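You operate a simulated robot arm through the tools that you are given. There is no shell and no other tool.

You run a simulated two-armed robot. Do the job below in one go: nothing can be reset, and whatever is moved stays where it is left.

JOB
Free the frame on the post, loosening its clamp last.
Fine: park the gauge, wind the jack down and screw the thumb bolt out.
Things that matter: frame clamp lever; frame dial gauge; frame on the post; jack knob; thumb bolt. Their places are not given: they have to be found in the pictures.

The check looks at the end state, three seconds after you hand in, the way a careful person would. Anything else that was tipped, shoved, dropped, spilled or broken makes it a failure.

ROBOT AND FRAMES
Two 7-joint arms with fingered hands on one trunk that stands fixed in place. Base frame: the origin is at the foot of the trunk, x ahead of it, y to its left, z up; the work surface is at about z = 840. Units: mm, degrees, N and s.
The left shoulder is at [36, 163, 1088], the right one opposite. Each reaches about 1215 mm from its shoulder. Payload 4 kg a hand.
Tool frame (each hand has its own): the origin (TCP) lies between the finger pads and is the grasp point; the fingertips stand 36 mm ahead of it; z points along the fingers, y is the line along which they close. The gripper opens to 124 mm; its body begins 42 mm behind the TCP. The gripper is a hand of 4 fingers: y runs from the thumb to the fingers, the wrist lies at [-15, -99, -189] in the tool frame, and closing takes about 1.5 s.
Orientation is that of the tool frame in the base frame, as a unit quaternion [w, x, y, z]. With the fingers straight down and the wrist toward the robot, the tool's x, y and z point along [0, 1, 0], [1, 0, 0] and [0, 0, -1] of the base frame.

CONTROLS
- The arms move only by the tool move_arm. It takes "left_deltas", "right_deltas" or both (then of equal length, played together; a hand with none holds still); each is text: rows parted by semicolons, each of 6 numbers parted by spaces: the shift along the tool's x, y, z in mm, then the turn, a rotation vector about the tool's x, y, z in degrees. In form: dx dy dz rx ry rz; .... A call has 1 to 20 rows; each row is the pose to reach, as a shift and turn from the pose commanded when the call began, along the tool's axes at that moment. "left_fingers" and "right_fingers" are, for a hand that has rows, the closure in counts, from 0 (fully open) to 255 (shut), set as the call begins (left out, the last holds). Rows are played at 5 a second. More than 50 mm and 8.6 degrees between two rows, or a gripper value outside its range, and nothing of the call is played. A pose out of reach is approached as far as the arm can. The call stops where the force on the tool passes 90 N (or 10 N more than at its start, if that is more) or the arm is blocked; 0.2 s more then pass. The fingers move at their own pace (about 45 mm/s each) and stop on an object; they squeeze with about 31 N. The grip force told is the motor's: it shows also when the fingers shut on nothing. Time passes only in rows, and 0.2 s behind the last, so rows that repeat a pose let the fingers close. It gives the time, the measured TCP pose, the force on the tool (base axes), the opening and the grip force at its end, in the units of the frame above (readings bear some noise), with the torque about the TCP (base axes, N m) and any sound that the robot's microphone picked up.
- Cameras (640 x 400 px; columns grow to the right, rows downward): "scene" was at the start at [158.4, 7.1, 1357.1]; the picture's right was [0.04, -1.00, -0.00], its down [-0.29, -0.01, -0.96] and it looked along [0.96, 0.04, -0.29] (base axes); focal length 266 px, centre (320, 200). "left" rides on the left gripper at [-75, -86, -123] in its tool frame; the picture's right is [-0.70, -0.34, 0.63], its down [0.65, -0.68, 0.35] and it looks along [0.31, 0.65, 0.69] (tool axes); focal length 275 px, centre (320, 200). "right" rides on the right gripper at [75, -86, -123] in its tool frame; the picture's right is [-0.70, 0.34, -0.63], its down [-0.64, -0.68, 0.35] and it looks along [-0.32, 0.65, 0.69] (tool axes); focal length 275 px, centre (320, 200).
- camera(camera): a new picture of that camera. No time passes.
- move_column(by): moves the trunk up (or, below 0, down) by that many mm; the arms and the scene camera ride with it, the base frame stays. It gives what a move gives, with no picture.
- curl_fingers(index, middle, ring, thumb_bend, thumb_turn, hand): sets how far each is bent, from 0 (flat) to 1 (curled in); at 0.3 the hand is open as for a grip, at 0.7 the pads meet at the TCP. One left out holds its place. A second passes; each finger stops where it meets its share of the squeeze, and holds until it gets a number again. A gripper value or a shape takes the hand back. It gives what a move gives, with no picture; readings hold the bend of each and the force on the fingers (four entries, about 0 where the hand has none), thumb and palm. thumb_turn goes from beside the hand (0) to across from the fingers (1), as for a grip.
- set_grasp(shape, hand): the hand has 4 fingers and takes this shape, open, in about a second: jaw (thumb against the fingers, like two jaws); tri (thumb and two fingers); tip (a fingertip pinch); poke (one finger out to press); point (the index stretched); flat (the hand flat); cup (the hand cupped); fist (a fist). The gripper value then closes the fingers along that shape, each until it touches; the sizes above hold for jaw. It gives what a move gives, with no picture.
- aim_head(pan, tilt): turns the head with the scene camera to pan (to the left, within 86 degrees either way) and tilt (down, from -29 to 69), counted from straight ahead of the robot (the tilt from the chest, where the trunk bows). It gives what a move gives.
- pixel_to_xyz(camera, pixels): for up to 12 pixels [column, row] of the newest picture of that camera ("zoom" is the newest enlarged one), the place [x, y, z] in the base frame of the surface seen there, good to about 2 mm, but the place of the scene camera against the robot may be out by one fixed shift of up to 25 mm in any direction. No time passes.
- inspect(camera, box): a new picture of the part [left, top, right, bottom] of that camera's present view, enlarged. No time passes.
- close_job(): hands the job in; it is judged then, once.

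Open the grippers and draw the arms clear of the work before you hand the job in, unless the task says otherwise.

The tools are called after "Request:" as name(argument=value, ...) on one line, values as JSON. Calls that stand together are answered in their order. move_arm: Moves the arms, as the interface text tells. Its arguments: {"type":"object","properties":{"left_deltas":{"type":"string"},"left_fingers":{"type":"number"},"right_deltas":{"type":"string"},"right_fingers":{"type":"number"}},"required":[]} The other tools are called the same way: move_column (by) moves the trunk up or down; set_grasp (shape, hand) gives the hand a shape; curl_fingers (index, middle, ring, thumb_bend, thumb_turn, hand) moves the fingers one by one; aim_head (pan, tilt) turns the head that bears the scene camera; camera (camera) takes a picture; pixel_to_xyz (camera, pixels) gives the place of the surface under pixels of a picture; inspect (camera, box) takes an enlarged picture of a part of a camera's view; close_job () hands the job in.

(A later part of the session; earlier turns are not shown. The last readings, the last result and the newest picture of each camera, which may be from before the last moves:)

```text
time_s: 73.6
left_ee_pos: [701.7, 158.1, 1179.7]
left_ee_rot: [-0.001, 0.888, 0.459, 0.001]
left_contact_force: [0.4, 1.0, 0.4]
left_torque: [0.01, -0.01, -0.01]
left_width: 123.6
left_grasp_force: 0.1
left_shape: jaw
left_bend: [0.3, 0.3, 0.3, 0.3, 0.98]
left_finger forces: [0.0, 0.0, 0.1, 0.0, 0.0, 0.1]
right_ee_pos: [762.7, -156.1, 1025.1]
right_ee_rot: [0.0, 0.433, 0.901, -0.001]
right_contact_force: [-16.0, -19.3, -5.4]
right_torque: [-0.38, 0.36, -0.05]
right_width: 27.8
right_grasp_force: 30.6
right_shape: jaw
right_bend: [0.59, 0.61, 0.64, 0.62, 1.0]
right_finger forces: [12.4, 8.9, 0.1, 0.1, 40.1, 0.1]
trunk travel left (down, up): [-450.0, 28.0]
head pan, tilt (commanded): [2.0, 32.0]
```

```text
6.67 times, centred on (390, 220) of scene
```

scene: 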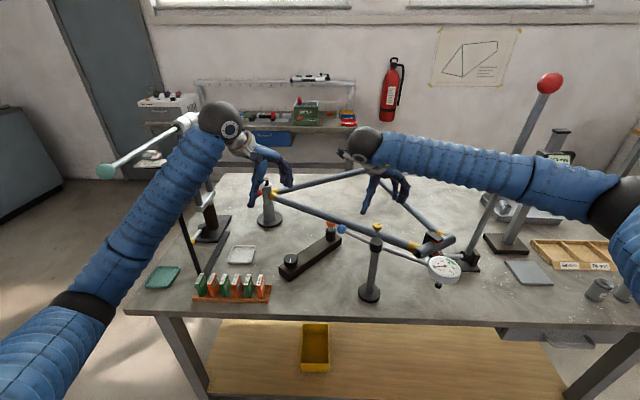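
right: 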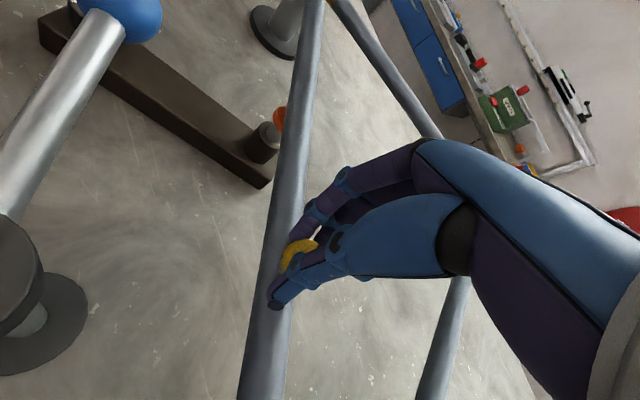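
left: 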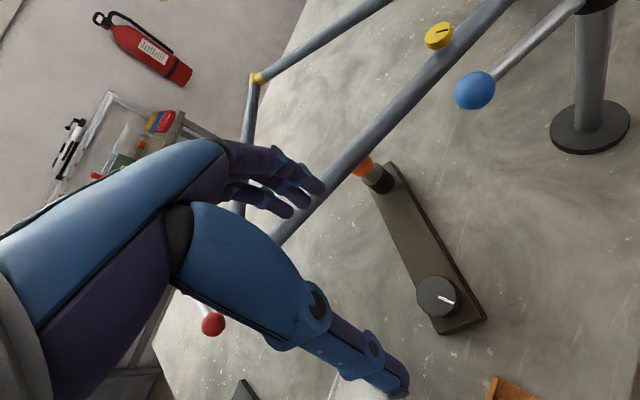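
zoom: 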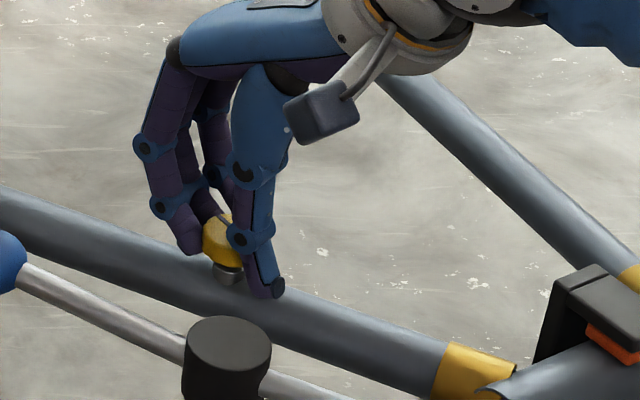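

The bolt turns freely (torque ≈ -0.05 N·m). I'll open partly and rotate back clockwise 93° for the next stroke.

Request:
move_arm(right_deltas="0 0 0 0 0 0; 0 0 0 0 0 0; 0 0 0 0 0 0; 0 0 0 0 0 0; 0 0 0 0 0 0; 0 0 0 0 0 7.75; 0 0 0 0 0 15.5; 0 0 0 0 0 23.25; 0 0 0 0 0 31; 0 0 0 0 0 38.75; 0 0 0 0 0 46.5; 0 0 0 0 0 54.25; 0 0 0 0 0 62; 0 0 0 0 0 69.75; 0 0 0 0 0 77.5; 0 0 0 0 0 85.25; 0 0 0 0 0 93; 0 0 0 0 0 93", right_fingers=70)

Request:
camera(camera="right")

Request:
inspect(camera="right", box=[264, 232, 344, 282])

Request:
pixel_to_xyz(camera="right", pixels=[[304, 256], [293, 256], [318, 256], [306, 243], [304, 268]])

```text
time_s: 77.4
left_ee_pos: [702.1, 160.1, 1177.5]
left_ee_rot: [0.0, 0.888, 0.46, 0.0]
left_contact_force: [1.1, 0.4, -0.1]
left_torque: [-0.02, 0.02, 0.01]
left_width: 123.7
left_grasp_force: 0.1
left_shape: jaw
left_bend: [0.3, 0.3, 0.3, 0.3, 0.98]
left_finger forces: [0.0, 0.0, 0.0, 0.1, 0.0, 0.0]
right_ee_pos: [762.6, -154.3, 1025.5]
right_ee_rot: [0.0, 0.952, 0.306, -0.001]
right_contact_force: [0.1, 0.0, 0.4]
right_torque: [-0.02, -0.02, 0.01]
right_width: 89.8
right_grasp_force: 0.0
right_shape: jaw
right_bend: [0.34, 0.37, 0.36, 0.39, 0.99]
right_finger forces: [0.1, 0.1, 0.1, 0.0, 0.1, 0.0]
trunk travel left (down, up): [-450.0, 28.0]
head pan, tilt (commanded): [2.0, 32.0]
```

```text
taken
```

right: 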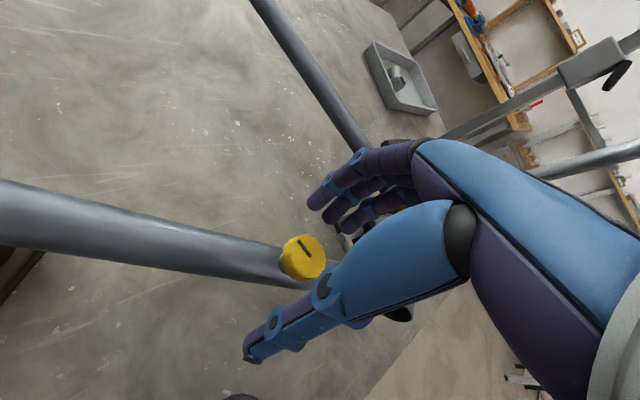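

```text
8.00 times, centred on (304, 257) of right
```

zoom: 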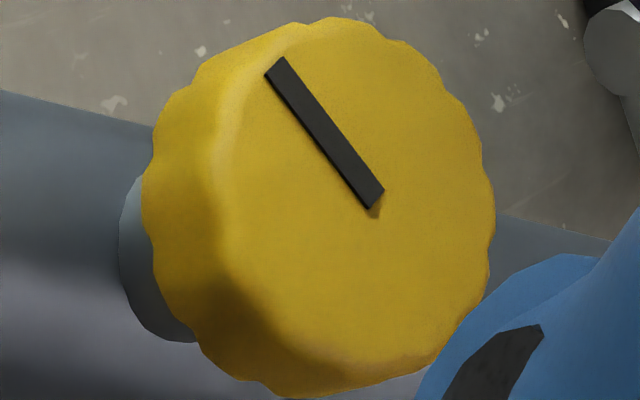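

```text
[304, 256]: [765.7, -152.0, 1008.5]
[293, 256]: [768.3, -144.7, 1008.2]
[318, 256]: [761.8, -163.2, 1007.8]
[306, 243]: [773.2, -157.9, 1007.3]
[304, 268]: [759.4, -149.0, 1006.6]
```

The head is now at z≈1008 and the mark advanced about 90° more. Next stroke: close and turn 93° counter-clockwise with slight rise.

Request:
move_arm(right_deltas="0 0 0 0 0 0; 0 0 0 0 0 0; 0 0 0 0 0 0; 0 0 0 0 0 0; 0 0 0 0 0 0; 0 0 0 0 0 0; 0 0 0 0 0 -7.75; 0 0 0 0 0 -15.5; 0 0 -0.5 0 0 -23.25; 0 0 -0.5 0 0 -31; 0 0 -0.5 0 0 -38.75; 0 0 -0.5 0 0 -46.5; 0 0 -0.5 0 0 -54.25; 0 0 -1 0 0 -62; 0 0 -1 0 0 -69.75; 0 0 -1 0 0 -77.5; 0 0 -1 0 0 -85.25; 0 0 -1 0 0 -93; 0 0 -1 0 0 -93", right_fingers=255)

Request:
inspect(camera="scene", box=[350, 190, 430, 250])

```text
time_s: 81.4
left_ee_pos: [701.4, 157.7, 1178.7]
left_ee_rot: [0.0, 0.888, 0.459, 0.001]
left_contact_force: [-0.1, 0.1, 0.2]
left_torque: [0.0, 0.02, 0.0]
left_width: 123.6
left_grasp_force: 0.1
left_shape: jaw
left_bend: [0.3, 0.3, 0.3, 0.3, 0.98]
left_finger forces: [0.1, 0.1, 0.0, 0.0, 0.0, 0.1]
right_ee_pos: [763.1, -156.2, 1026.9]
right_ee_rot: [0.0, 0.434, 0.901, -0.001]
right_contact_force: [-13.4, -19.1, 0.1]
right_torque: [-0.37, 0.23, -0.08]
right_width: 27.7
right_grasp_force: 30.9
right_shape: jaw
right_bend: [0.59, 0.6, 0.64, 0.63, 1.0]
right_finger forces: [12.2, 9.0, 0.0, 0.1, 40.8, 0.0]
trunk travel left (down, up): [-450.0, 28.0]
head pan, tilt (commanded): [2.0, 32.0]
```

```text
6.67 times, centred on (390, 220) of scene
```

zoom: 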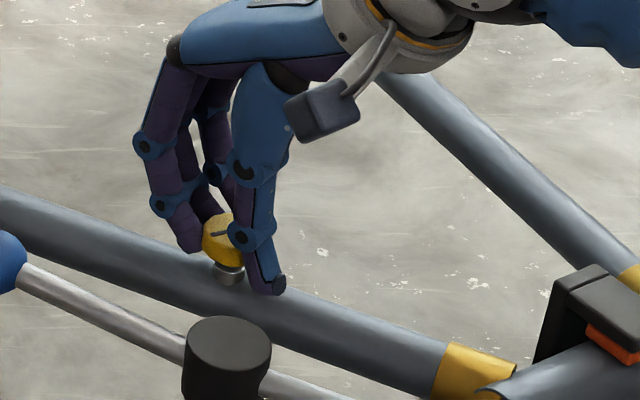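

Still turning freely; the shank is becoming visible below the head. Opening and returning for another stroke.

Request:
move_arm(right_deltas="0 0 0 0 0 0; 0 0 0 0 0 0; 0 0 0 0 0 0; 0 0 0 0 0 0; 0 0 0 0 0 7.75; 0 0 0 0 0 15.5; 0 0 0 0 0 23.25; 0 0 0 0 0 31; 0 0 0 0 0 38.75; 0 0 0 0 0 46.5; 0 0 0 0 0 54.25; 0 0 0 0 0 62; 0 0 0 0 0 69.75; 0 0 0 0 0 77.5; 0 0 0 0 0 85.25; 0 0 0 0 0 93; 0 0 0 0 0 93", right_fingers=70)

Request:
move_arm(right_deltas="0 0 0 0 0 0; 0 0 0 0 0 0; 0 0 0 0 0 0; 0 0 0 0 0 0; 0 0 0 0 0 0; 0 0 0 0 0 0; 0 0 0 0 0 -7.75; 0 0 0 0 0 -15.5; 0 0 -0.5 0 0 -23.25; 0 0 -0.5 0 0 -31; 0 0 -0.5 0 0 -38.75; 0 0 -0.5 0 0 -46.5; 0 0 -0.5 0 0 -54.25; 0 0 -1 0 0 -62; 0 0 -1 0 0 -69.75; 0 0 -1 0 0 -77.5; 0 0 -1 0 0 -85.25; 0 0 -1 0 0 -93; 0 0 -1 0 0 -93", right_fingers=255)

Request:
inspect(camera="scene", box=[350, 190, 430, 250])

Request:
inspect(camera="left", box=[400, 0, 560, 120])

```text
time_s: 85.0
left_ee_pos: [702.9, 160.2, 1177.4]
left_ee_rot: [0.0, 0.888, 0.46, 0.001]
left_contact_force: [-0.8, 0.1, -0.2]
left_torque: [0.02, -0.01, 0.02]
left_width: 124.0
left_grasp_force: 0.1
left_shape: jaw
left_bend: [0.3, 0.3, 0.3, 0.3, 0.98]
left_finger forces: [0.0, 0.0, 0.1, 0.0, 0.1, 0.0]
right_ee_pos: [762.8, -154.3, 1026.3]
right_ee_rot: [0.001, 0.952, 0.306, -0.002]
right_contact_force: [0.3, 0.1, 0.1]
right_torque: [-0.01, 0.01, 0.02]
right_width: 89.8
right_grasp_force: 0.0
right_shape: jaw
right_bend: [0.34, 0.37, 0.36, 0.39, 0.99]
right_finger forces: [0.1, 0.1, 0.1, 0.0, 0.1, 0.0]
trunk travel left (down, up): [-450.0, 28.0]
head pan, tilt (commanded): [2.0, 32.0]
```

```text
time_s: 89.0
left_ee_pos: [702.7, 158.0, 1179.2]
left_ee_rot: [-0.001, 0.888, 0.46, 0.001]
left_contact_force: [0.8, -0.7, 1.1]
left_torque: [0.01, -0.01, 0.02]
left_width: 123.8
left_grasp_force: 0.0
left_shape: jaw
left_bend: [0.3, 0.3, 0.3, 0.3, 0.98]
left_finger forces: [0.0, 0.0, 0.1, 0.0, 0.0, 0.0]
right_ee_pos: [762.0, -156.2, 1027.4]
right_ee_rot: [0.0, 0.433, 0.901, -0.001]
right_contact_force: [-13.7, -16.4, -0.3]
right_torque: [-0.33, 0.23, -0.06]
right_width: 28.2
right_grasp_force: 30.7
right_shape: jaw
right_bend: [0.59, 0.6, 0.64, 0.63, 1.0]
right_finger forces: [11.5, 8.6, 0.0, 0.1, 38.7, 0.0]
trunk travel left (down, up): [-450.0, 28.0]
head pan, tilt (commanded): [2.0, 32.0]
```

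```text
6.67 times, centred on (390, 220) of scene
```

zoom: 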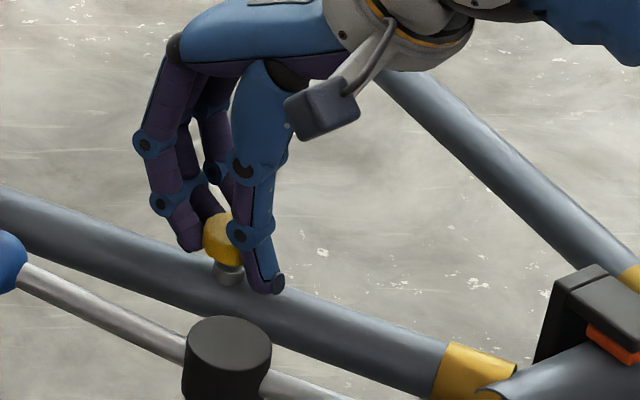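

```text
3.33 times, centred on (480, 60) of left
```

zoom: 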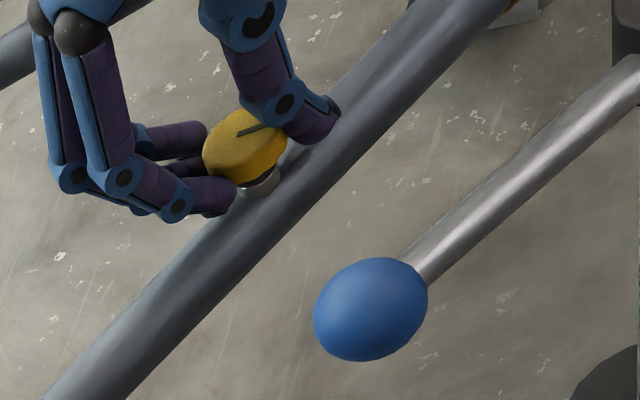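

The left camera shows the head lifting off its collar. I'll measure the head height there and do another stroke.

Request:
pixel_to_xyz(camera="zoom", pixels=[[235, 145], [255, 150], [262, 190], [265, 170]])

Request:
move_arm(right_deltas="0 0 0 0 0 0; 0 0 0 0 0 0; 0 0 0 0 0 0; 0 0 0 0 0 0; 0 0 0 0 0 7.75; 0 0 0 0 0 15.5; 0 0 0 0 0 23.25; 0 0 0 0 0 31; 0 0 0 0 0 38.75; 0 0 0 0 0 46.5; 0 0 0 0 0 54.25; 0 0 0 0 0 62; 0 0 0 0 0 69.75; 0 0 0 0 0 77.5; 0 0 0 0 0 85.25; 0 0 0 0 0 93; 0 0 0 0 0 93", right_fingers=70)

Request:
inspect(camera="left", box=[400, 0, 560, 120])

Request:
pixel_to_xyz(camera="zoom", pixels=[[235, 145], [255, 150], [262, 190], [245, 140]])

```text
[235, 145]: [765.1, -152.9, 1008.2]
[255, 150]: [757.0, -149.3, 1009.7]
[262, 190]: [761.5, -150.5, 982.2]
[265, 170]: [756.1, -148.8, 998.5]
```

```text
time_s: 92.6
left_ee_pos: [702.5, 159.4, 1179.0]
left_ee_rot: [0.001, 0.888, 0.46, 0.0]
left_contact_force: [0.8, -0.7, -0.7]
left_torque: [0.0, 0.03, 0.0]
left_width: 123.7
left_grasp_force: 0.0
left_shape: jaw
left_bend: [0.3, 0.3, 0.3, 0.3, 0.98]
left_finger forces: [0.0, 0.1, 0.1, 0.1, 0.1, 0.1]
right_ee_pos: [763.0, -154.4, 1026.7]
right_ee_rot: [0.0, 0.952, 0.306, -0.002]
right_contact_force: [0.1, -0.4, -0.3]
right_torque: [0.01, -0.03, 0.01]
right_width: 89.8
right_grasp_force: 0.1
right_shape: jaw
right_bend: [0.34, 0.37, 0.36, 0.39, 0.99]
right_finger forces: [0.1, 0.1, 0.0, 0.0, 0.0, 0.1]
trunk travel left (down, up): [-450.0, 28.0]
head pan, tilt (commanded): [2.0, 32.0]
```

```text
3.33 times, centred on (480, 60) of left
```

zoom: 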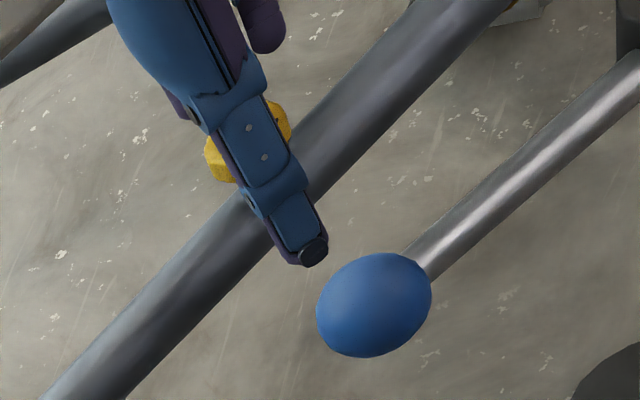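

```text
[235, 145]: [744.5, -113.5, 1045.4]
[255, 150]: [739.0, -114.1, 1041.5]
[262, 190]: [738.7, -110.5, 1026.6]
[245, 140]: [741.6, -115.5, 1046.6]
```

Head top is ≈1009 (pitch about 3 mm/turn). Next counter-clockwise stroke.

Request:
move_arm(right_deltas="0 0 0 0 0 0; 0 0 0 0 0 0; 0 0 0 0 0 0; 0 0 0 0 0 0; 0 0 0 0 0 0; 0 0 0 0 0 0; 0 0 0 0 0 -7.75; 0 0 0 0 0 -15.5; 0 0 -0.5 0 0 -23.25; 0 0 -0.5 0 0 -31; 0 0 -0.5 0 0 -38.75; 0 0 -0.5 0 0 -46.5; 0 0 -0.5 0 0 -54.25; 0 0 -1 0 0 -62; 0 0 -1 0 0 -69.75; 0 0 -1 0 0 -77.5; 0 0 -1 0 0 -85.25; 0 0 -1 0 0 -93; 0 0 -1 0 0 -93", right_fingers=255)

Request:
inspect(camera="left", box=[430, 10, 510, 70])

Request:
inspect(camera="scene", box=[360, 205, 400, 235])

```text
time_s: 96.6
left_ee_pos: [702.0, 157.8, 1179.3]
left_ee_rot: [0.0, 0.888, 0.459, 0.0]
left_contact_force: [0.0, -1.0, -1.0]
left_torque: [-0.01, 0.01, 0.01]
left_width: 123.5
left_grasp_force: 0.1
left_shape: jaw
left_bend: [0.3, 0.3, 0.3, 0.3, 0.98]
left_finger forces: [0.0, 0.0, 0.1, 0.0, 0.0, 0.0]
right_ee_pos: [762.8, -157.2, 1028.7]
right_ee_rot: [0.0, 0.433, 0.901, -0.001]
right_contact_force: [-13.8, -17.3, -1.3]
right_torque: [-0.32, 0.22, -0.07]
right_width: 27.9
right_grasp_force: 31.4
right_shape: jaw
right_bend: [0.59, 0.6, 0.63, 0.63, 1.0]
right_finger forces: [11.6, 8.6, 0.1, 0.1, 39.9, 0.1]
trunk travel left (down, up): [-450.0, 28.0]
head pan, tilt (commanded): [2.0, 32.0]
```

```text
6.67 times, centred on (470, 40) of left
```

zoom: 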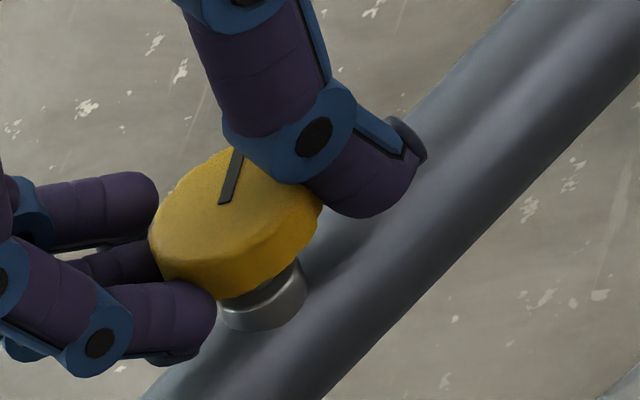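

```text
13.33 times, centred on (380, 220) of scene
```

zoom: 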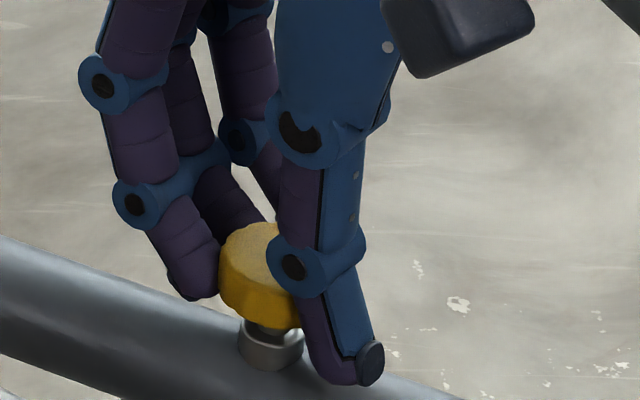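

The shank now shows between head and boss. Continuing: return stroke and another counter-clockwise stroke.

Request:
move_arm(right_deltas="0 0 0 0 0 0; 0 0 0 0 0 0; 0 0 0 0 0 0; 0 0 0 0 0 0; 0 0 0 0 0 7.75; 0 0 0 0 0 15.5; 0 0 0 0 0 23.25; 0 0 0 0 0 31; 0 0 0 0 0 38.75; 0 0 0 0 0 46.5; 0 0 0 0 0 54.25; 0 0 0 0 0 62; 0 0 0 0 0 69.75; 0 0 0 0 0 77.5; 0 0 0 0 0 85.25; 0 0 0 0 0 93; 0 0 0 0 0 93", right_fingers=70)

Request:
move_arm(right_deltas="0 0 0 0 0 0; 0 0 0 0 0 0; 0 0 0 0 0 0; 0 0 0 0 0 0; 0 0 0 0 0 0; 0 0 0 0 0 0; 0 0 0 0 0 -7.75; 0 0 0 0 0 -15.5; 0 0 -0.5 0 0 -23.25; 0 0 -0.5 0 0 -31; 0 0 -0.5 0 0 -38.75; 0 0 -0.5 0 0 -46.5; 0 0 -0.5 0 0 -54.25; 0 0 -1 0 0 -62; 0 0 -1 0 0 -69.75; 0 0 -1 0 0 -77.5; 0 0 -1 0 0 -85.25; 0 0 -1 0 0 -93; 0 0 -1 0 0 -93", right_fingers=255)

Request:
inspect(camera="left", box=[430, 10, 510, 70])

Request:
inspect(camera="scene", box=[360, 205, 400, 235])

```text
time_s: 100.2
left_ee_pos: [702.1, 158.8, 1178.8]
left_ee_rot: [0.0, 0.888, 0.46, 0.0]
left_contact_force: [0.1, 0.1, 0.0]
left_torque: [0.0, 0.01, 0.02]
left_width: 123.8
left_grasp_force: 0.1
left_shape: jaw
left_bend: [0.3, 0.3, 0.3, 0.3, 0.98]
left_finger forces: [0.0, 0.1, 0.0, 0.0, 0.1, 0.0]
right_ee_pos: [763.0, -154.2, 1028.2]
right_ee_rot: [0.0, 0.952, 0.305, -0.002]
right_contact_force: [0.3, -0.9, 0.2]
right_torque: [0.0, 0.01, 0.01]
right_width: 89.6
right_grasp_force: 0.0
right_shape: jaw
right_bend: [0.34, 0.37, 0.36, 0.39, 0.99]
right_finger forces: [0.1, 0.0, 0.1, 0.0, 0.0, 0.0]
trunk travel left (down, up): [-450.0, 28.0]
head pan, tilt (commanded): [2.0, 32.0]
```

```text
time_s: 104.2
left_ee_pos: [701.5, 157.8, 1179.0]
left_ee_rot: [0.001, 0.888, 0.459, 0.0]
left_contact_force: [-0.4, -0.5, 0.0]
left_torque: [0.01, -0.04, -0.01]
left_width: 123.8
left_grasp_force: 0.1
left_shape: jaw
left_bend: [0.3, 0.3, 0.3, 0.3, 0.98]
left_finger forces: [0.1, 0.1, 0.1, 0.1, 0.0, 0.0]
right_ee_pos: [762.8, -155.0, 1029.7]
right_ee_rot: [0.0, 0.434, 0.901, -0.001]
right_contact_force: [-13.5, -16.4, 0.5]
right_torque: [-0.33, 0.19, -0.06]
right_width: 27.9
right_grasp_force: 30.9
right_shape: jaw
right_bend: [0.59, 0.6, 0.63, 0.63, 1.0]
right_finger forces: [11.0, 8.2, 0.0, 0.0, 37.6, 0.0]
trunk travel left (down, up): [-450.0, 28.0]
head pan, tilt (commanded): [2.0, 32.0]
```

```text
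6.67 times, centred on (470, 40) of left
```

zoom: 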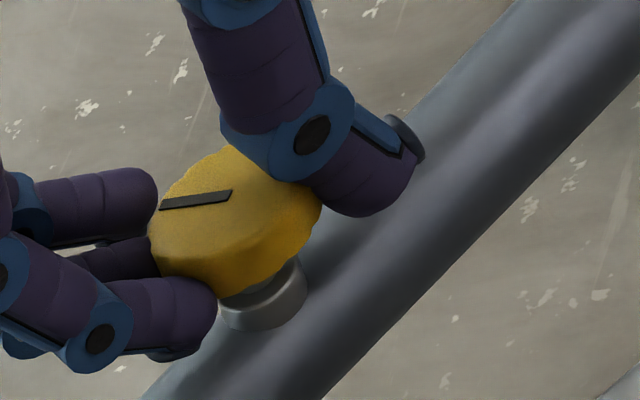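

```text
13.33 times, centred on (380, 220) of scene
```

zoom: 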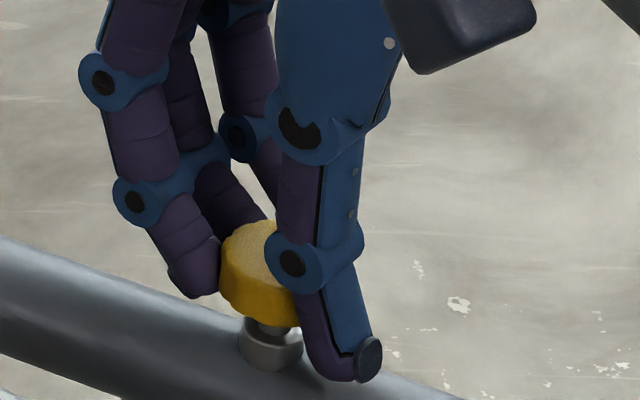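

Another ~93° done (≈585° total), still free. Continuing with the next pair of strokes.

Request:
move_arm(right_deltas="0 0 0 0 0 0; 0 0 0 0 0 0; 0 0 0 0 0 0; 0 0 0 0 0 0; 0 0 0 0 0 7.75; 0 0 0 0 0 15.5; 0 0 0 0 0 23.25; 0 0 0 0 0 31; 0 0 0 0 0 38.75; 0 0 0 0 0 46.5; 0 0 0 0 0 54.25; 0 0 0 0 0 62; 0 0 0 0 0 69.75; 0 0 0 0 0 77.5; 0 0 0 0 0 85.25; 0 0 0 0 0 93; 0 0 0 0 0 93", right_fingers=70)

Request:
move_arm(right_deltas="0 0 0 0 0 0; 0 0 0 0 0 0; 0 0 0 0 0 0; 0 0 0 0 0 0; 0 0 0 0 0 0; 0 0 0 0 0 0; 0 0 0 0 0 -7.75; 0 0 0 0 0 -15.5; 0 0 -0.5 0 0 -23.25; 0 0 -0.5 0 0 -31; 0 0 -0.5 0 0 -38.75; 0 0 -0.5 0 0 -46.5; 0 0 -0.5 0 0 -54.25; 0 0 -1 0 0 -62; 0 0 -1 0 0 -69.75; 0 0 -1 0 0 -77.5; 0 0 -1 0 0 -85.25; 0 0 -1 0 0 -93; 0 0 -1 0 0 -93", right_fingers=255)

Request:
inspect(camera="left", box=[430, 10, 510, 70])

Request:
inspect(camera="scene", box=[360, 205, 400, 235])

```text
time_s: 107.8
left_ee_pos: [702.6, 159.1, 1178.4]
left_ee_rot: [0.0, 0.888, 0.46, 0.0]
left_contact_force: [-0.5, -0.4, -0.1]
left_torque: [0.02, -0.01, -0.03]
left_width: 123.6
left_grasp_force: 0.1
left_shape: jaw
left_bend: [0.3, 0.3, 0.3, 0.3, 0.98]
left_finger forces: [0.0, 0.0, 0.0, 0.0, 0.0, 0.1]
right_ee_pos: [762.3, -154.2, 1029.1]
right_ee_rot: [0.001, 0.952, 0.306, -0.002]
right_contact_force: [-0.9, 0.4, 0.0]
right_torque: [-0.01, 0.02, 0.0]
right_width: 89.7
right_grasp_force: 0.0
right_shape: jaw
right_bend: [0.34, 0.37, 0.36, 0.39, 0.99]
right_finger forces: [0.1, 0.0, 0.0, 0.1, 0.0, 0.0]
trunk travel left (down, up): [-450.0, 28.0]
head pan, tilt (commanded): [2.0, 32.0]
```

```text
time_s: 111.8
left_ee_pos: [701.3, 161.2, 1179.4]
left_ee_rot: [0.0, 0.888, 0.46, 0.0]
left_contact_force: [0.5, -0.2, -0.1]
left_torque: [0.02, 0.01, -0.02]
left_width: 123.9
left_grasp_force: 0.1
left_shape: jaw
left_bend: [0.3, 0.3, 0.3, 0.3, 0.98]
left_finger forces: [0.1, 0.1, 0.1, 0.0, 0.0, 0.0]
right_ee_pos: [763.3, -152.7, 1030.6]
right_ee_rot: [0.0, 0.432, 0.902, -0.001]
right_contact_force: [-4.7, 16.5, -1.0]
right_torque: [0.52, 0.18, 0.05]
right_width: 10.9
right_grasp_force: 30.7
right_shape: jaw
right_bend: [0.73, 0.61, 0.63, 0.77, 0.94]
right_finger forces: [0.0, 7.6, 0.0, 0.0, 28.0, 0.0]
trunk travel left (down, up): [-450.0, 28.0]
head pan, tilt (commanded): [2.0, 32.0]
```

```text
6.67 times, centred on (470, 40) of left
```

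zoom: 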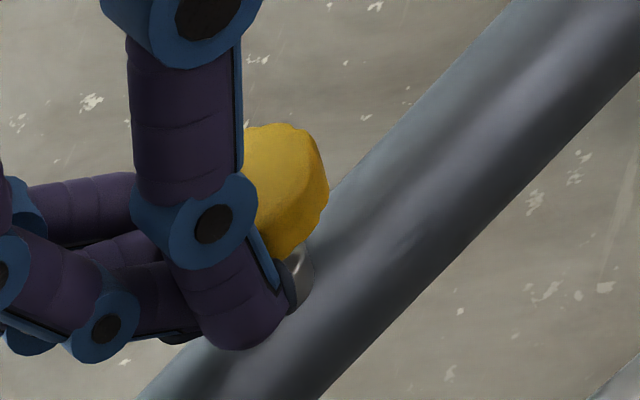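

```text
13.33 times, centred on (380, 220) of scene
```

zoom: 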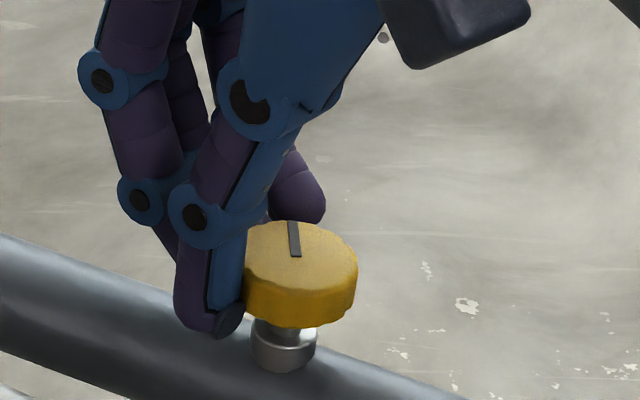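

The fingers slipped past the head on this stroke (index lost contact, torque reversed), perhaps at the end of the thread's travel. I'll open the hand in place and look at the bolt.

Request:
move_arm(right_deltas="0 0 0 0 0 0; 0 0 0 0 0 0; 0 0 0 0 0 0; 0 0 0 0 0 0; 0 0 0 0 0 0; 0 0 0 0 0 0; 0 0 0 0 0 0", right_fingers=0)

Request:
camera(camera="right")

Request:
inspect(camera="left", box=[430, 10, 510, 70])

Request:
inspect(camera="scene", box=[360, 205, 400, 235])

```text
time_s: 113.4
left_ee_pos: [702.4, 158.7, 1177.2]
left_ee_rot: [-0.001, 0.888, 0.46, 0.0]
left_contact_force: [0.3, -0.1, 0.6]
left_torque: [-0.01, -0.02, 0.02]
left_width: 124.0
left_grasp_force: 0.0
left_shape: jaw
left_bend: [0.3, 0.3, 0.3, 0.3, 0.98]
left_finger forces: [0.0, 0.0, 0.0, 0.1, 0.1, 0.0]
right_ee_pos: [764.6, -154.5, 1028.8]
right_ee_rot: [-0.001, 0.433, 0.901, -0.001]
right_contact_force: [-0.1, 1.1, -0.3]
right_torque: [0.02, 0.01, -0.02]
right_width: 123.4
right_grasp_force: 0.0
right_shape: jaw
right_bend: [0.3, 0.3, 0.3, 0.3, 0.98]
right_finger forces: [0.0, 0.0, 0.0, 0.0, 0.0, 0.0]
trunk travel left (down, up): [-450.0, 28.0]
head pan, tilt (commanded): [2.0, 32.0]
```

```text
taken
```

right: 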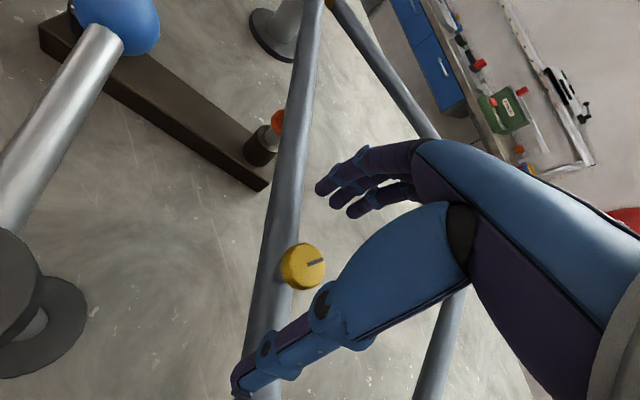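

```text
6.67 times, centred on (470, 40) of left
```

zoom: 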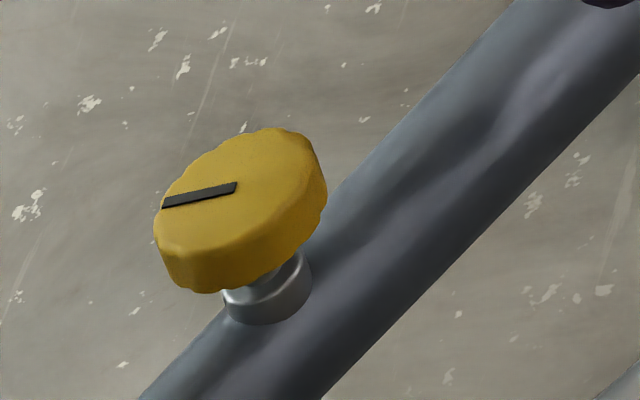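

```text
13.33 times, centred on (380, 220) of scene
```

zoom: 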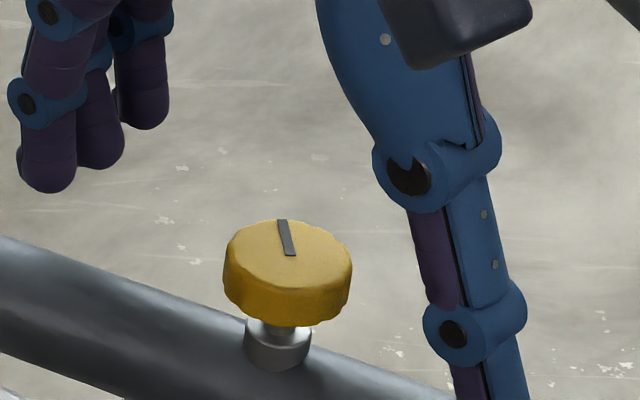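

The mark reads the same as before this stroke (pointing to +x), so the bolt seems to have reached its end after about 1.5 turns. I'll regrip mid-range and test for the stop with a small twist.

Request:
move_arm(right_deltas="0 0 0 0 0 8; 0 0 0 0 0 16; 0 0 0 0 0 24; 0 0 0 0 0 32; 0 0 0 0 0 40; 0 0 0 0 0 48; 0 0 0 0 0 56; 0 0 0 0 0 64; 0 0 0 0 0 64", right_fingers=0)

Request:
move_arm(right_deltas="0 0 0 0 0 0; 0 0 0 0 0 0; 0 0 0 0 0 0; 0 0 0 0 0 0; 0 0 0 0 0 0; 0 0 0 0 0 0; 0 0 0 0 0 0; 0 0 0 0 0 0", right_fingers=255)

Request:
move_arm(right_deltas="0 0 0 0 0 -5; 0 0 0 0 0 -10; 0 0 0 0 0 -15; 0 0 0 0 0 -15")

Request:
inspect(camera="left", box=[430, 10, 510, 70])

```text
time_s: 115.4
left_ee_pos: [702.3, 159.4, 1176.6]
left_ee_rot: [0.0, 0.888, 0.46, 0.0]
left_contact_force: [0.5, -0.8, 0.3]
left_torque: [-0.03, -0.01, 0.0]
left_width: 123.7
left_grasp_force: 0.0
left_shape: jaw
left_bend: [0.3, 0.3, 0.3, 0.3, 0.98]
left_finger forces: [0.1, 0.0, 0.0, 0.0, 0.0, 0.0]
right_ee_pos: [762.0, -155.1, 1029.9]
right_ee_rot: [0.0, 0.845, 0.534, -0.001]
right_contact_force: [0.0, -0.1, 0.1]
right_torque: [0.03, 0.03, -0.01]
right_width: 123.9
right_grasp_force: 0.2
right_shape: jaw
right_bend: [0.3, 0.3, 0.3, 0.3, 0.98]
right_finger forces: [0.0, 0.1, 0.0, 0.0, 0.1, 0.0]
trunk travel left (down, up): [-450.0, 28.0]
head pan, tilt (commanded): [2.0, 32.0]
```

```text
time_s: 117.2
left_ee_pos: [701.2, 160.4, 1179.3]
left_ee_rot: [0.0, 0.888, 0.461, 0.0]
left_contact_force: [-0.6, -0.4, 0.0]
left_torque: [-0.01, -0.02, 0.0]
left_width: 123.7
left_grasp_force: 0.1
left_shape: jaw
left_bend: [0.3, 0.3, 0.3, 0.3, 0.98]
left_finger forces: [0.0, 0.0, 0.0, 0.0, 0.0, 0.1]
right_ee_pos: [762.6, -154.2, 1029.5]
right_ee_rot: [-0.001, 0.845, 0.535, -0.001]
right_contact_force: [-5.1, 4.3, 1.3]
right_torque: [0.0, -0.05, -0.02]
right_width: 26.4
right_grasp_force: 31.0
right_shape: jaw
right_bend: [0.57, 0.58, 0.64, 0.64, 1.0]
right_finger forces: [14.7, 10.0, 0.1, 0.1, 30.0, 0.1]
trunk travel left (down, up): [-450.0, 28.0]
head pan, tilt (commanded): [2.0, 32.0]
```

```text
time_s: 118.2
left_ee_pos: [702.6, 158.8, 1178.0]
left_ee_rot: [0.0, 0.888, 0.459, -0.001]
left_contact_force: [0.1, 0.0, 0.2]
left_torque: [0.0, 0.01, -0.01]
left_width: 123.6
left_grasp_force: 0.2
left_shape: jaw
left_bend: [0.3, 0.3, 0.3, 0.3, 0.98]
left_finger forces: [0.1, 0.1, 0.1, 0.0, 0.0, 0.0]
right_ee_pos: [763.0, -155.4, 1030.1]
right_ee_rot: [-0.001, 0.768, 0.64, -0.001]
right_contact_force: [-7.6, -2.9, 1.1]
right_torque: [-0.19, 0.02, -0.2]
right_width: 26.2
right_grasp_force: 30.9
right_shape: jaw
right_bend: [0.58, 0.59, 0.64, 0.64, 0.98]
right_finger forces: [12.3, 12.8, 0.0, 0.0, 30.5, 0.1]
trunk travel left (down, up): [-450.0, 28.0]
head pan, tilt (commanded): [2.0, 32.0]
```

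```text
6.67 times, centred on (470, 40) of left
```

zoom: 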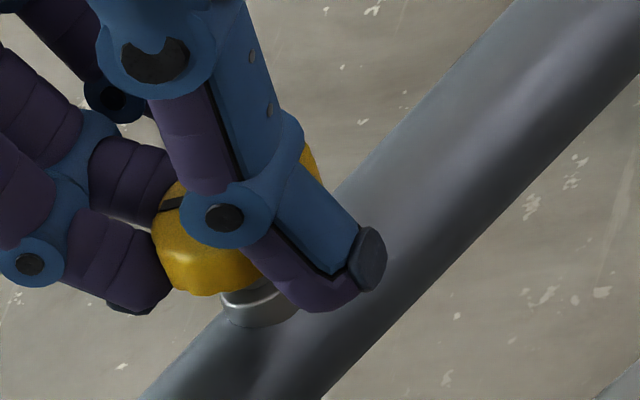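

Torque builds to -0.2 N·m with the mark unmoved: it's at its stop. A gentle 4 mm lift will tell whether the bolt is already loose in its boss.

Request:
move_arm(right_deltas="0 0 0 0 0 8; 0 0 0 0 0 15; 0 0 -1 0 0 15; 0 0 -2 0 0 15; 0 0 -3 0 0 15; 0 0 -4 0 0 15; 0 0 -4 0 0 15")

Request:
inspect(camera="left", box=[430, 10, 510, 70])

Request:
inspect(camera="scene", box=[360, 205, 400, 235])

```text
time_s: 119.8
left_ee_pos: [702.9, 158.8, 1176.3]
left_ee_rot: [0.001, 0.888, 0.46, 0.0]
left_contact_force: [-0.2, -0.4, -0.2]
left_torque: [-0.03, -0.01, 0.01]
left_width: 123.8
left_grasp_force: 0.1
left_shape: jaw
left_bend: [0.3, 0.3, 0.3, 0.3, 0.98]
left_finger forces: [0.1, 0.1, 0.0, 0.1, 0.0, 0.0]
right_ee_pos: [763.7, -153.7, 1033.2]
right_ee_rot: [-0.001, 0.845, 0.534, -0.002]
right_contact_force: [-8.1, 8.6, -16.8]
right_torque: [0.12, 0.07, 0.01]
right_width: 25.4
right_grasp_force: 31.2
right_shape: jaw
right_bend: [0.58, 0.59, 0.64, 0.64, 1.0]
right_finger forces: [13.9, 8.7, 0.0, 0.0, 27.6, 0.1]
trunk travel left (down, up): [-450.0, 28.0]
head pan, tilt (commanded): [2.0, 32.0]
```

```text
6.67 times, centred on (470, 40) of left
```

zoom: 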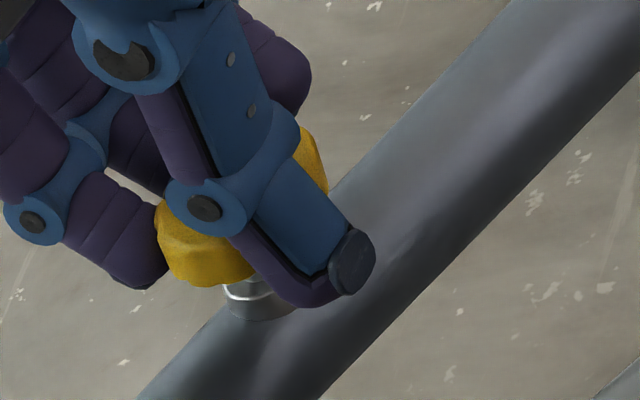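

```text
13.33 times, centred on (380, 220) of scene
```

zoom: 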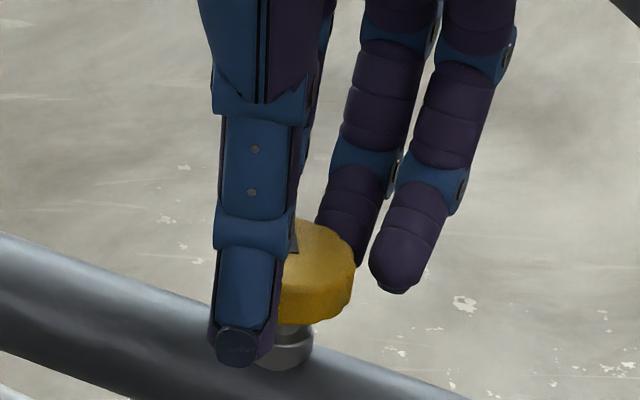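

The bolt resists lifting (17 N), so it is captive and at its out-stop. I'll lower back, twist counter-clockwise again to leave it firmly at the stop, then open.

Request:
move_arm(right_deltas="0 0 2 0 0 0; 0 0 4 0 0 0; 0 0 4 0 0 -6; 0 0 4 0 0 -12; 0 0 4 0 0 -18; 0 0 4 0 0 -24; 0 0 4 0 0 -24")

Request:
move_arm(right_deltas="0 0 0 0 0 0; 0 0 0 0 0 0; 0 0 0 0 0 0; 0 0 0 0 0 0; 0 0 0 0 0 0; 0 0 0 0 0 0; 0 0 0 0 0 0", right_fingers=0)

Request:
camera(camera="right")

Request:
inspect(camera="left", box=[430, 10, 510, 70])

Request:
inspect(camera="scene", box=[360, 205, 400, 235])

```text
time_s: 121.4
left_ee_pos: [701.1, 159.9, 1178.8]
left_ee_rot: [0.0, 0.888, 0.46, 0.0]
left_contact_force: [0.4, -0.1, 1.1]
left_torque: [0.01, -0.02, -0.01]
left_width: 123.7
left_grasp_force: 0.1
left_shape: jaw
left_bend: [0.3, 0.3, 0.3, 0.3, 0.98]
left_finger forces: [0.0, 0.0, 0.0, 0.0, 0.0, 0.0]
right_ee_pos: [764.0, -155.4, 1031.4]
right_ee_rot: [0.0, 0.715, 0.699, -0.002]
right_contact_force: [-5.7, -4.0, 4.4]
right_torque: [-0.21, -0.03, -0.3]
right_width: 25.2
right_grasp_force: 30.6
right_shape: jaw
right_bend: [0.58, 0.6, 0.64, 0.64, 0.96]
right_finger forces: [13.4, 13.2, 0.1, 0.0, 32.0, 0.1]
trunk travel left (down, up): [-450.0, 28.0]
head pan, tilt (commanded): [2.0, 32.0]
```

```text
time_s: 123.0
left_ee_pos: [702.8, 159.5, 1177.9]
left_ee_rot: [0.0, 0.888, 0.46, 0.0]
left_contact_force: [0.7, -0.3, 0.4]
left_torque: [-0.03, 0.01, 0.01]
left_width: 123.8
left_grasp_force: 0.1
left_shape: jaw
left_bend: [0.3, 0.3, 0.3, 0.3, 0.98]
left_finger forces: [0.0, 0.0, 0.0, 0.0, 0.0, 0.0]
right_ee_pos: [763.7, -154.3, 1030.0]
right_ee_rot: [0.001, 0.716, 0.698, -0.001]
right_contact_force: [-0.1, -0.8, 0.4]
right_torque: [0.0, -0.02, -0.01]
right_width: 123.6
right_grasp_force: 0.0
right_shape: jaw
right_bend: [0.3, 0.3, 0.3, 0.3, 0.98]
right_finger forces: [0.1, 0.0, 0.0, 0.1, 0.0, 0.0]
trunk travel left (down, up): [-450.0, 28.0]
head pan, tilt (commanded): [2.0, 32.0]
```

```text
taken
```

right: 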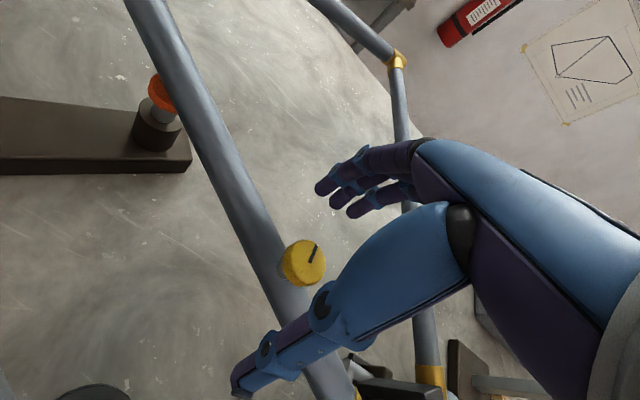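

```text
6.67 times, centred on (470, 40) of left
```

zoom: 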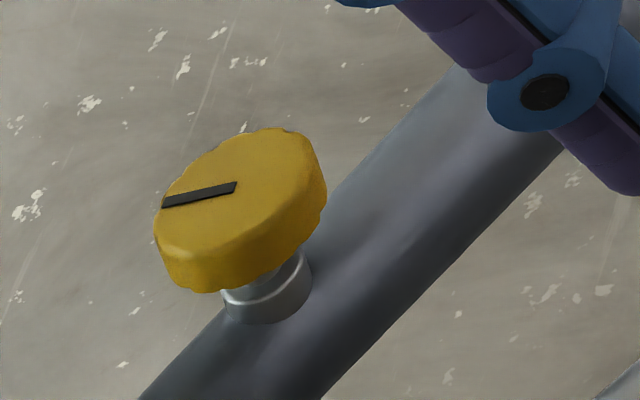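

```text
13.33 times, centred on (380, 220) of scene
```

zoom: 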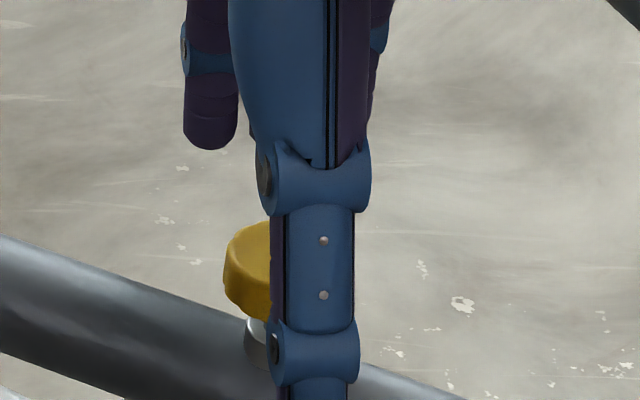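

The bolt is fully out at its stop. Now I'll raise the right hand clear, and check positions around the clamp lever and the left stand for the final step.

Request:
move_arm(right_deltas="0 0 -40 0 0 0; 0 0 -80 0 0 0; 0 -20 -120 0 0 0; 0 -60 -150 0 0 0; 0 -105 -170 0 0 0; -20 -150 -180 0 0 0; -50 -190 -190 0 0 0; -50 -190 -190 0 0 0")

Request:
camera(camera="scene")

Request:
camera(camera="right")

Request:
camera(camera="left")

Request:
pixel_to_xyz(camera="scene", pixels=[[152, 160], [175, 200], [105, 172], [150, 145], [195, 160], [205, 205], [80, 310], [140, 240], [190, 170], [210, 110], [190, 120], [258, 192]])

```text
refused: row 6 steps farther than a row can; nothing moved
```

```text
taken
```

scene: 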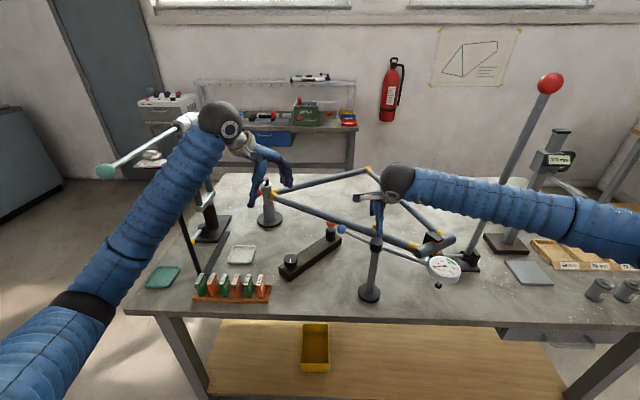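

```text
taken
```

right: 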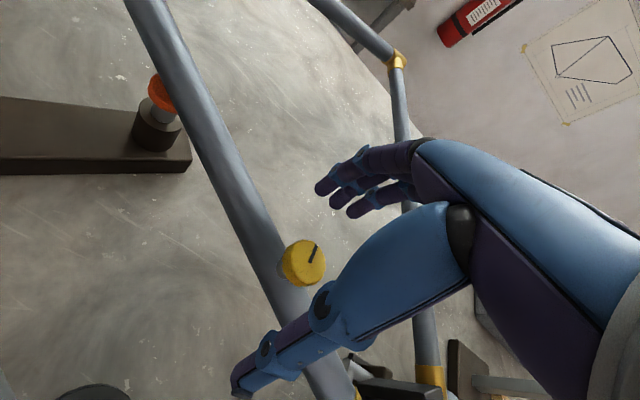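

```text
taken
```

left: 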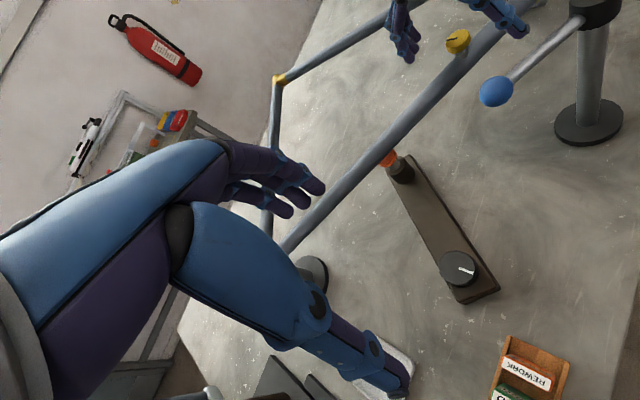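

```text
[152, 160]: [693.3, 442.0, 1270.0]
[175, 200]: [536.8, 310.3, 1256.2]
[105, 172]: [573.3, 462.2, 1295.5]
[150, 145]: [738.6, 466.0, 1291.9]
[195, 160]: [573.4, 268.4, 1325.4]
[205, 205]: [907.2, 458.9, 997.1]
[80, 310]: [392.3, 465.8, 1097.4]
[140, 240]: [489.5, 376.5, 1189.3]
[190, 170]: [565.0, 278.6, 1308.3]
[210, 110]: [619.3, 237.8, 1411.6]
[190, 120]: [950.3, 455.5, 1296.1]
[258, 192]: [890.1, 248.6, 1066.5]
```

The command had one over-long row; nothing moved. I'll lift the right hand clear with shorter steps and draw it back to the right.

Request:
move_arm(right_deltas="0 0 -40 0 0 0; 0 0 -80 0 0 0; 0 -15 -120 0 0 0; 0 -45 -150 0 0 0; -5 -85 -170 0 0 0; -15 -125 -185 0 0 0; -30 -165 -195 0 0 0; -50 -200 -205 0 0 0; -50 -200 -205 0 0 0")

Request:
camera(camera="scene")

Request:
camera(camera="right")

```text
time_s: 125.0
left_ee_pos: [704.0, 161.4, 1178.1]
left_ee_rot: [0.001, 0.888, 0.46, -0.001]
left_contact_force: [0.3, -0.5, 0.7]
left_torque: [-0.01, -0.01, 0.02]
left_width: 124.0
left_grasp_force: 0.0
left_shape: jaw
left_bend: [0.3, 0.3, 0.3, 0.3, 0.98]
left_finger forces: [0.0, 0.1, 0.0, 0.0, 0.0, 0.0]
right_ee_pos: [563.0, -198.1, 1235.0]
right_ee_rot: [0.0, 0.716, 0.698, -0.002]
right_contact_force: [-0.6, 1.2, -0.1]
right_torque: [0.0, -0.01, 0.02]
right_width: 123.7
right_grasp_force: 0.1
right_shape: jaw
right_bend: [0.3, 0.3, 0.3, 0.3, 0.98]
right_finger forces: [0.1, 0.0, 0.1, 0.1, 0.0, 0.0]
trunk travel left (down, up): [-450.0, 28.0]
head pan, tilt (commanded): [2.0, 32.0]
```

```text
taken
```

scene: 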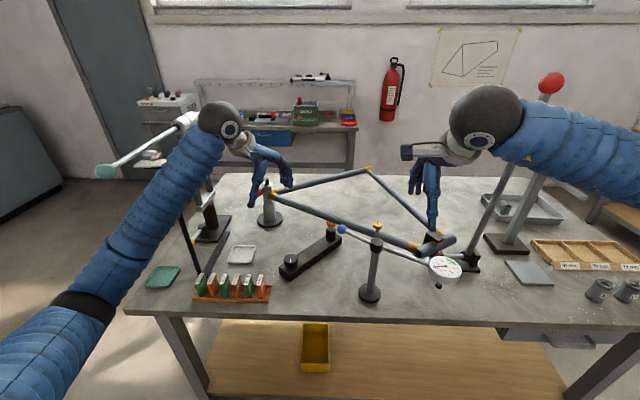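

```text
taken
```

right: 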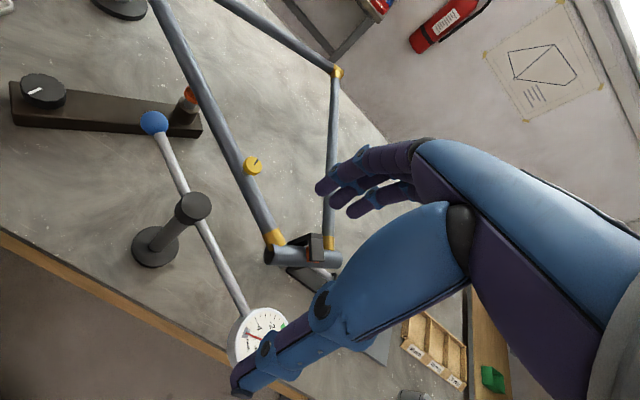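

Right hand is clear. Now I'll close the left fingers into a pusher and bring it to the left (+y) side of the clamp ball, staying high at z≈1178 first.

Request:
move_arm(left_deltas="37 10 0 0 0 -6; 75 20 0 0 0 -12; 112 31 0 0 0 -18; 150 41 0 0 0 -24; 188 51 0 0 0 -30; 225 61 0 0 0 -35.2; 225 61 0 0 0 -35.2; 225 61 0 0 0 -35.2", left_fingers=255)

Request:
camera(camera="left")

Request:
camera(camera="scene")

```text
time_s: 127.0
left_ee_pos: [883.7, 277.7, 1212.1]
left_ee_rot: [0.012, 0.727, 0.687, 0.018]
left_contact_force: [11.7, 12.6, -11.4]
left_torque: [-1.14, 0.93, -0.32]
left_width: 0.0
left_grasp_force: 31.0
left_shape: jaw
left_bend: [0.7, 0.7, 0.7, 0.71, 1.0]
left_finger forces: [0.1, 0.1, 0.0, 0.1, 0.1, 0.0]
right_ee_pos: [553.6, -201.8, 1250.2]
right_ee_rot: [0.007, 0.724, 0.689, 0.009]
right_contact_force: [0.2, 0.7, 0.4]
right_torque: [-0.08, -0.01, -0.03]
right_width: 123.9
right_grasp_force: 0.0
right_shape: jaw
right_bend: [0.3, 0.3, 0.3, 0.3, 0.98]
right_finger forces: [0.1, 0.1, 0.0, 0.1, 0.1, 0.0]
trunk travel left (down, up): [-450.0, 28.0]
head pan, tilt (commanded): [2.0, 32.0]
stopped in row 8 (left hand): the arm was blocked; the commanded pose is now the measured one
```

```text
taken
```

left: 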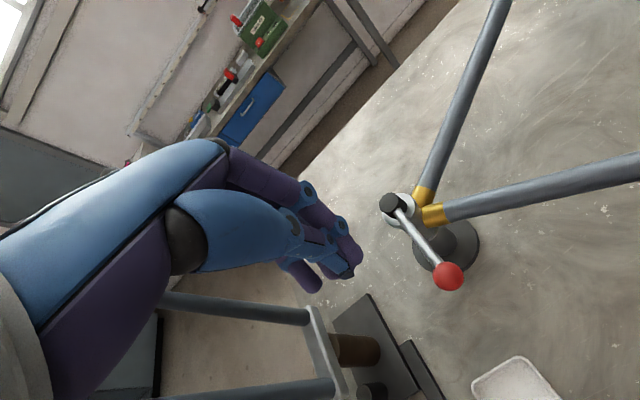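

```text
taken
```

scene: 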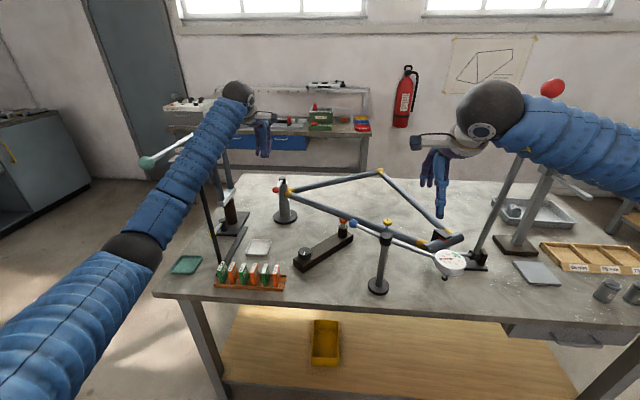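

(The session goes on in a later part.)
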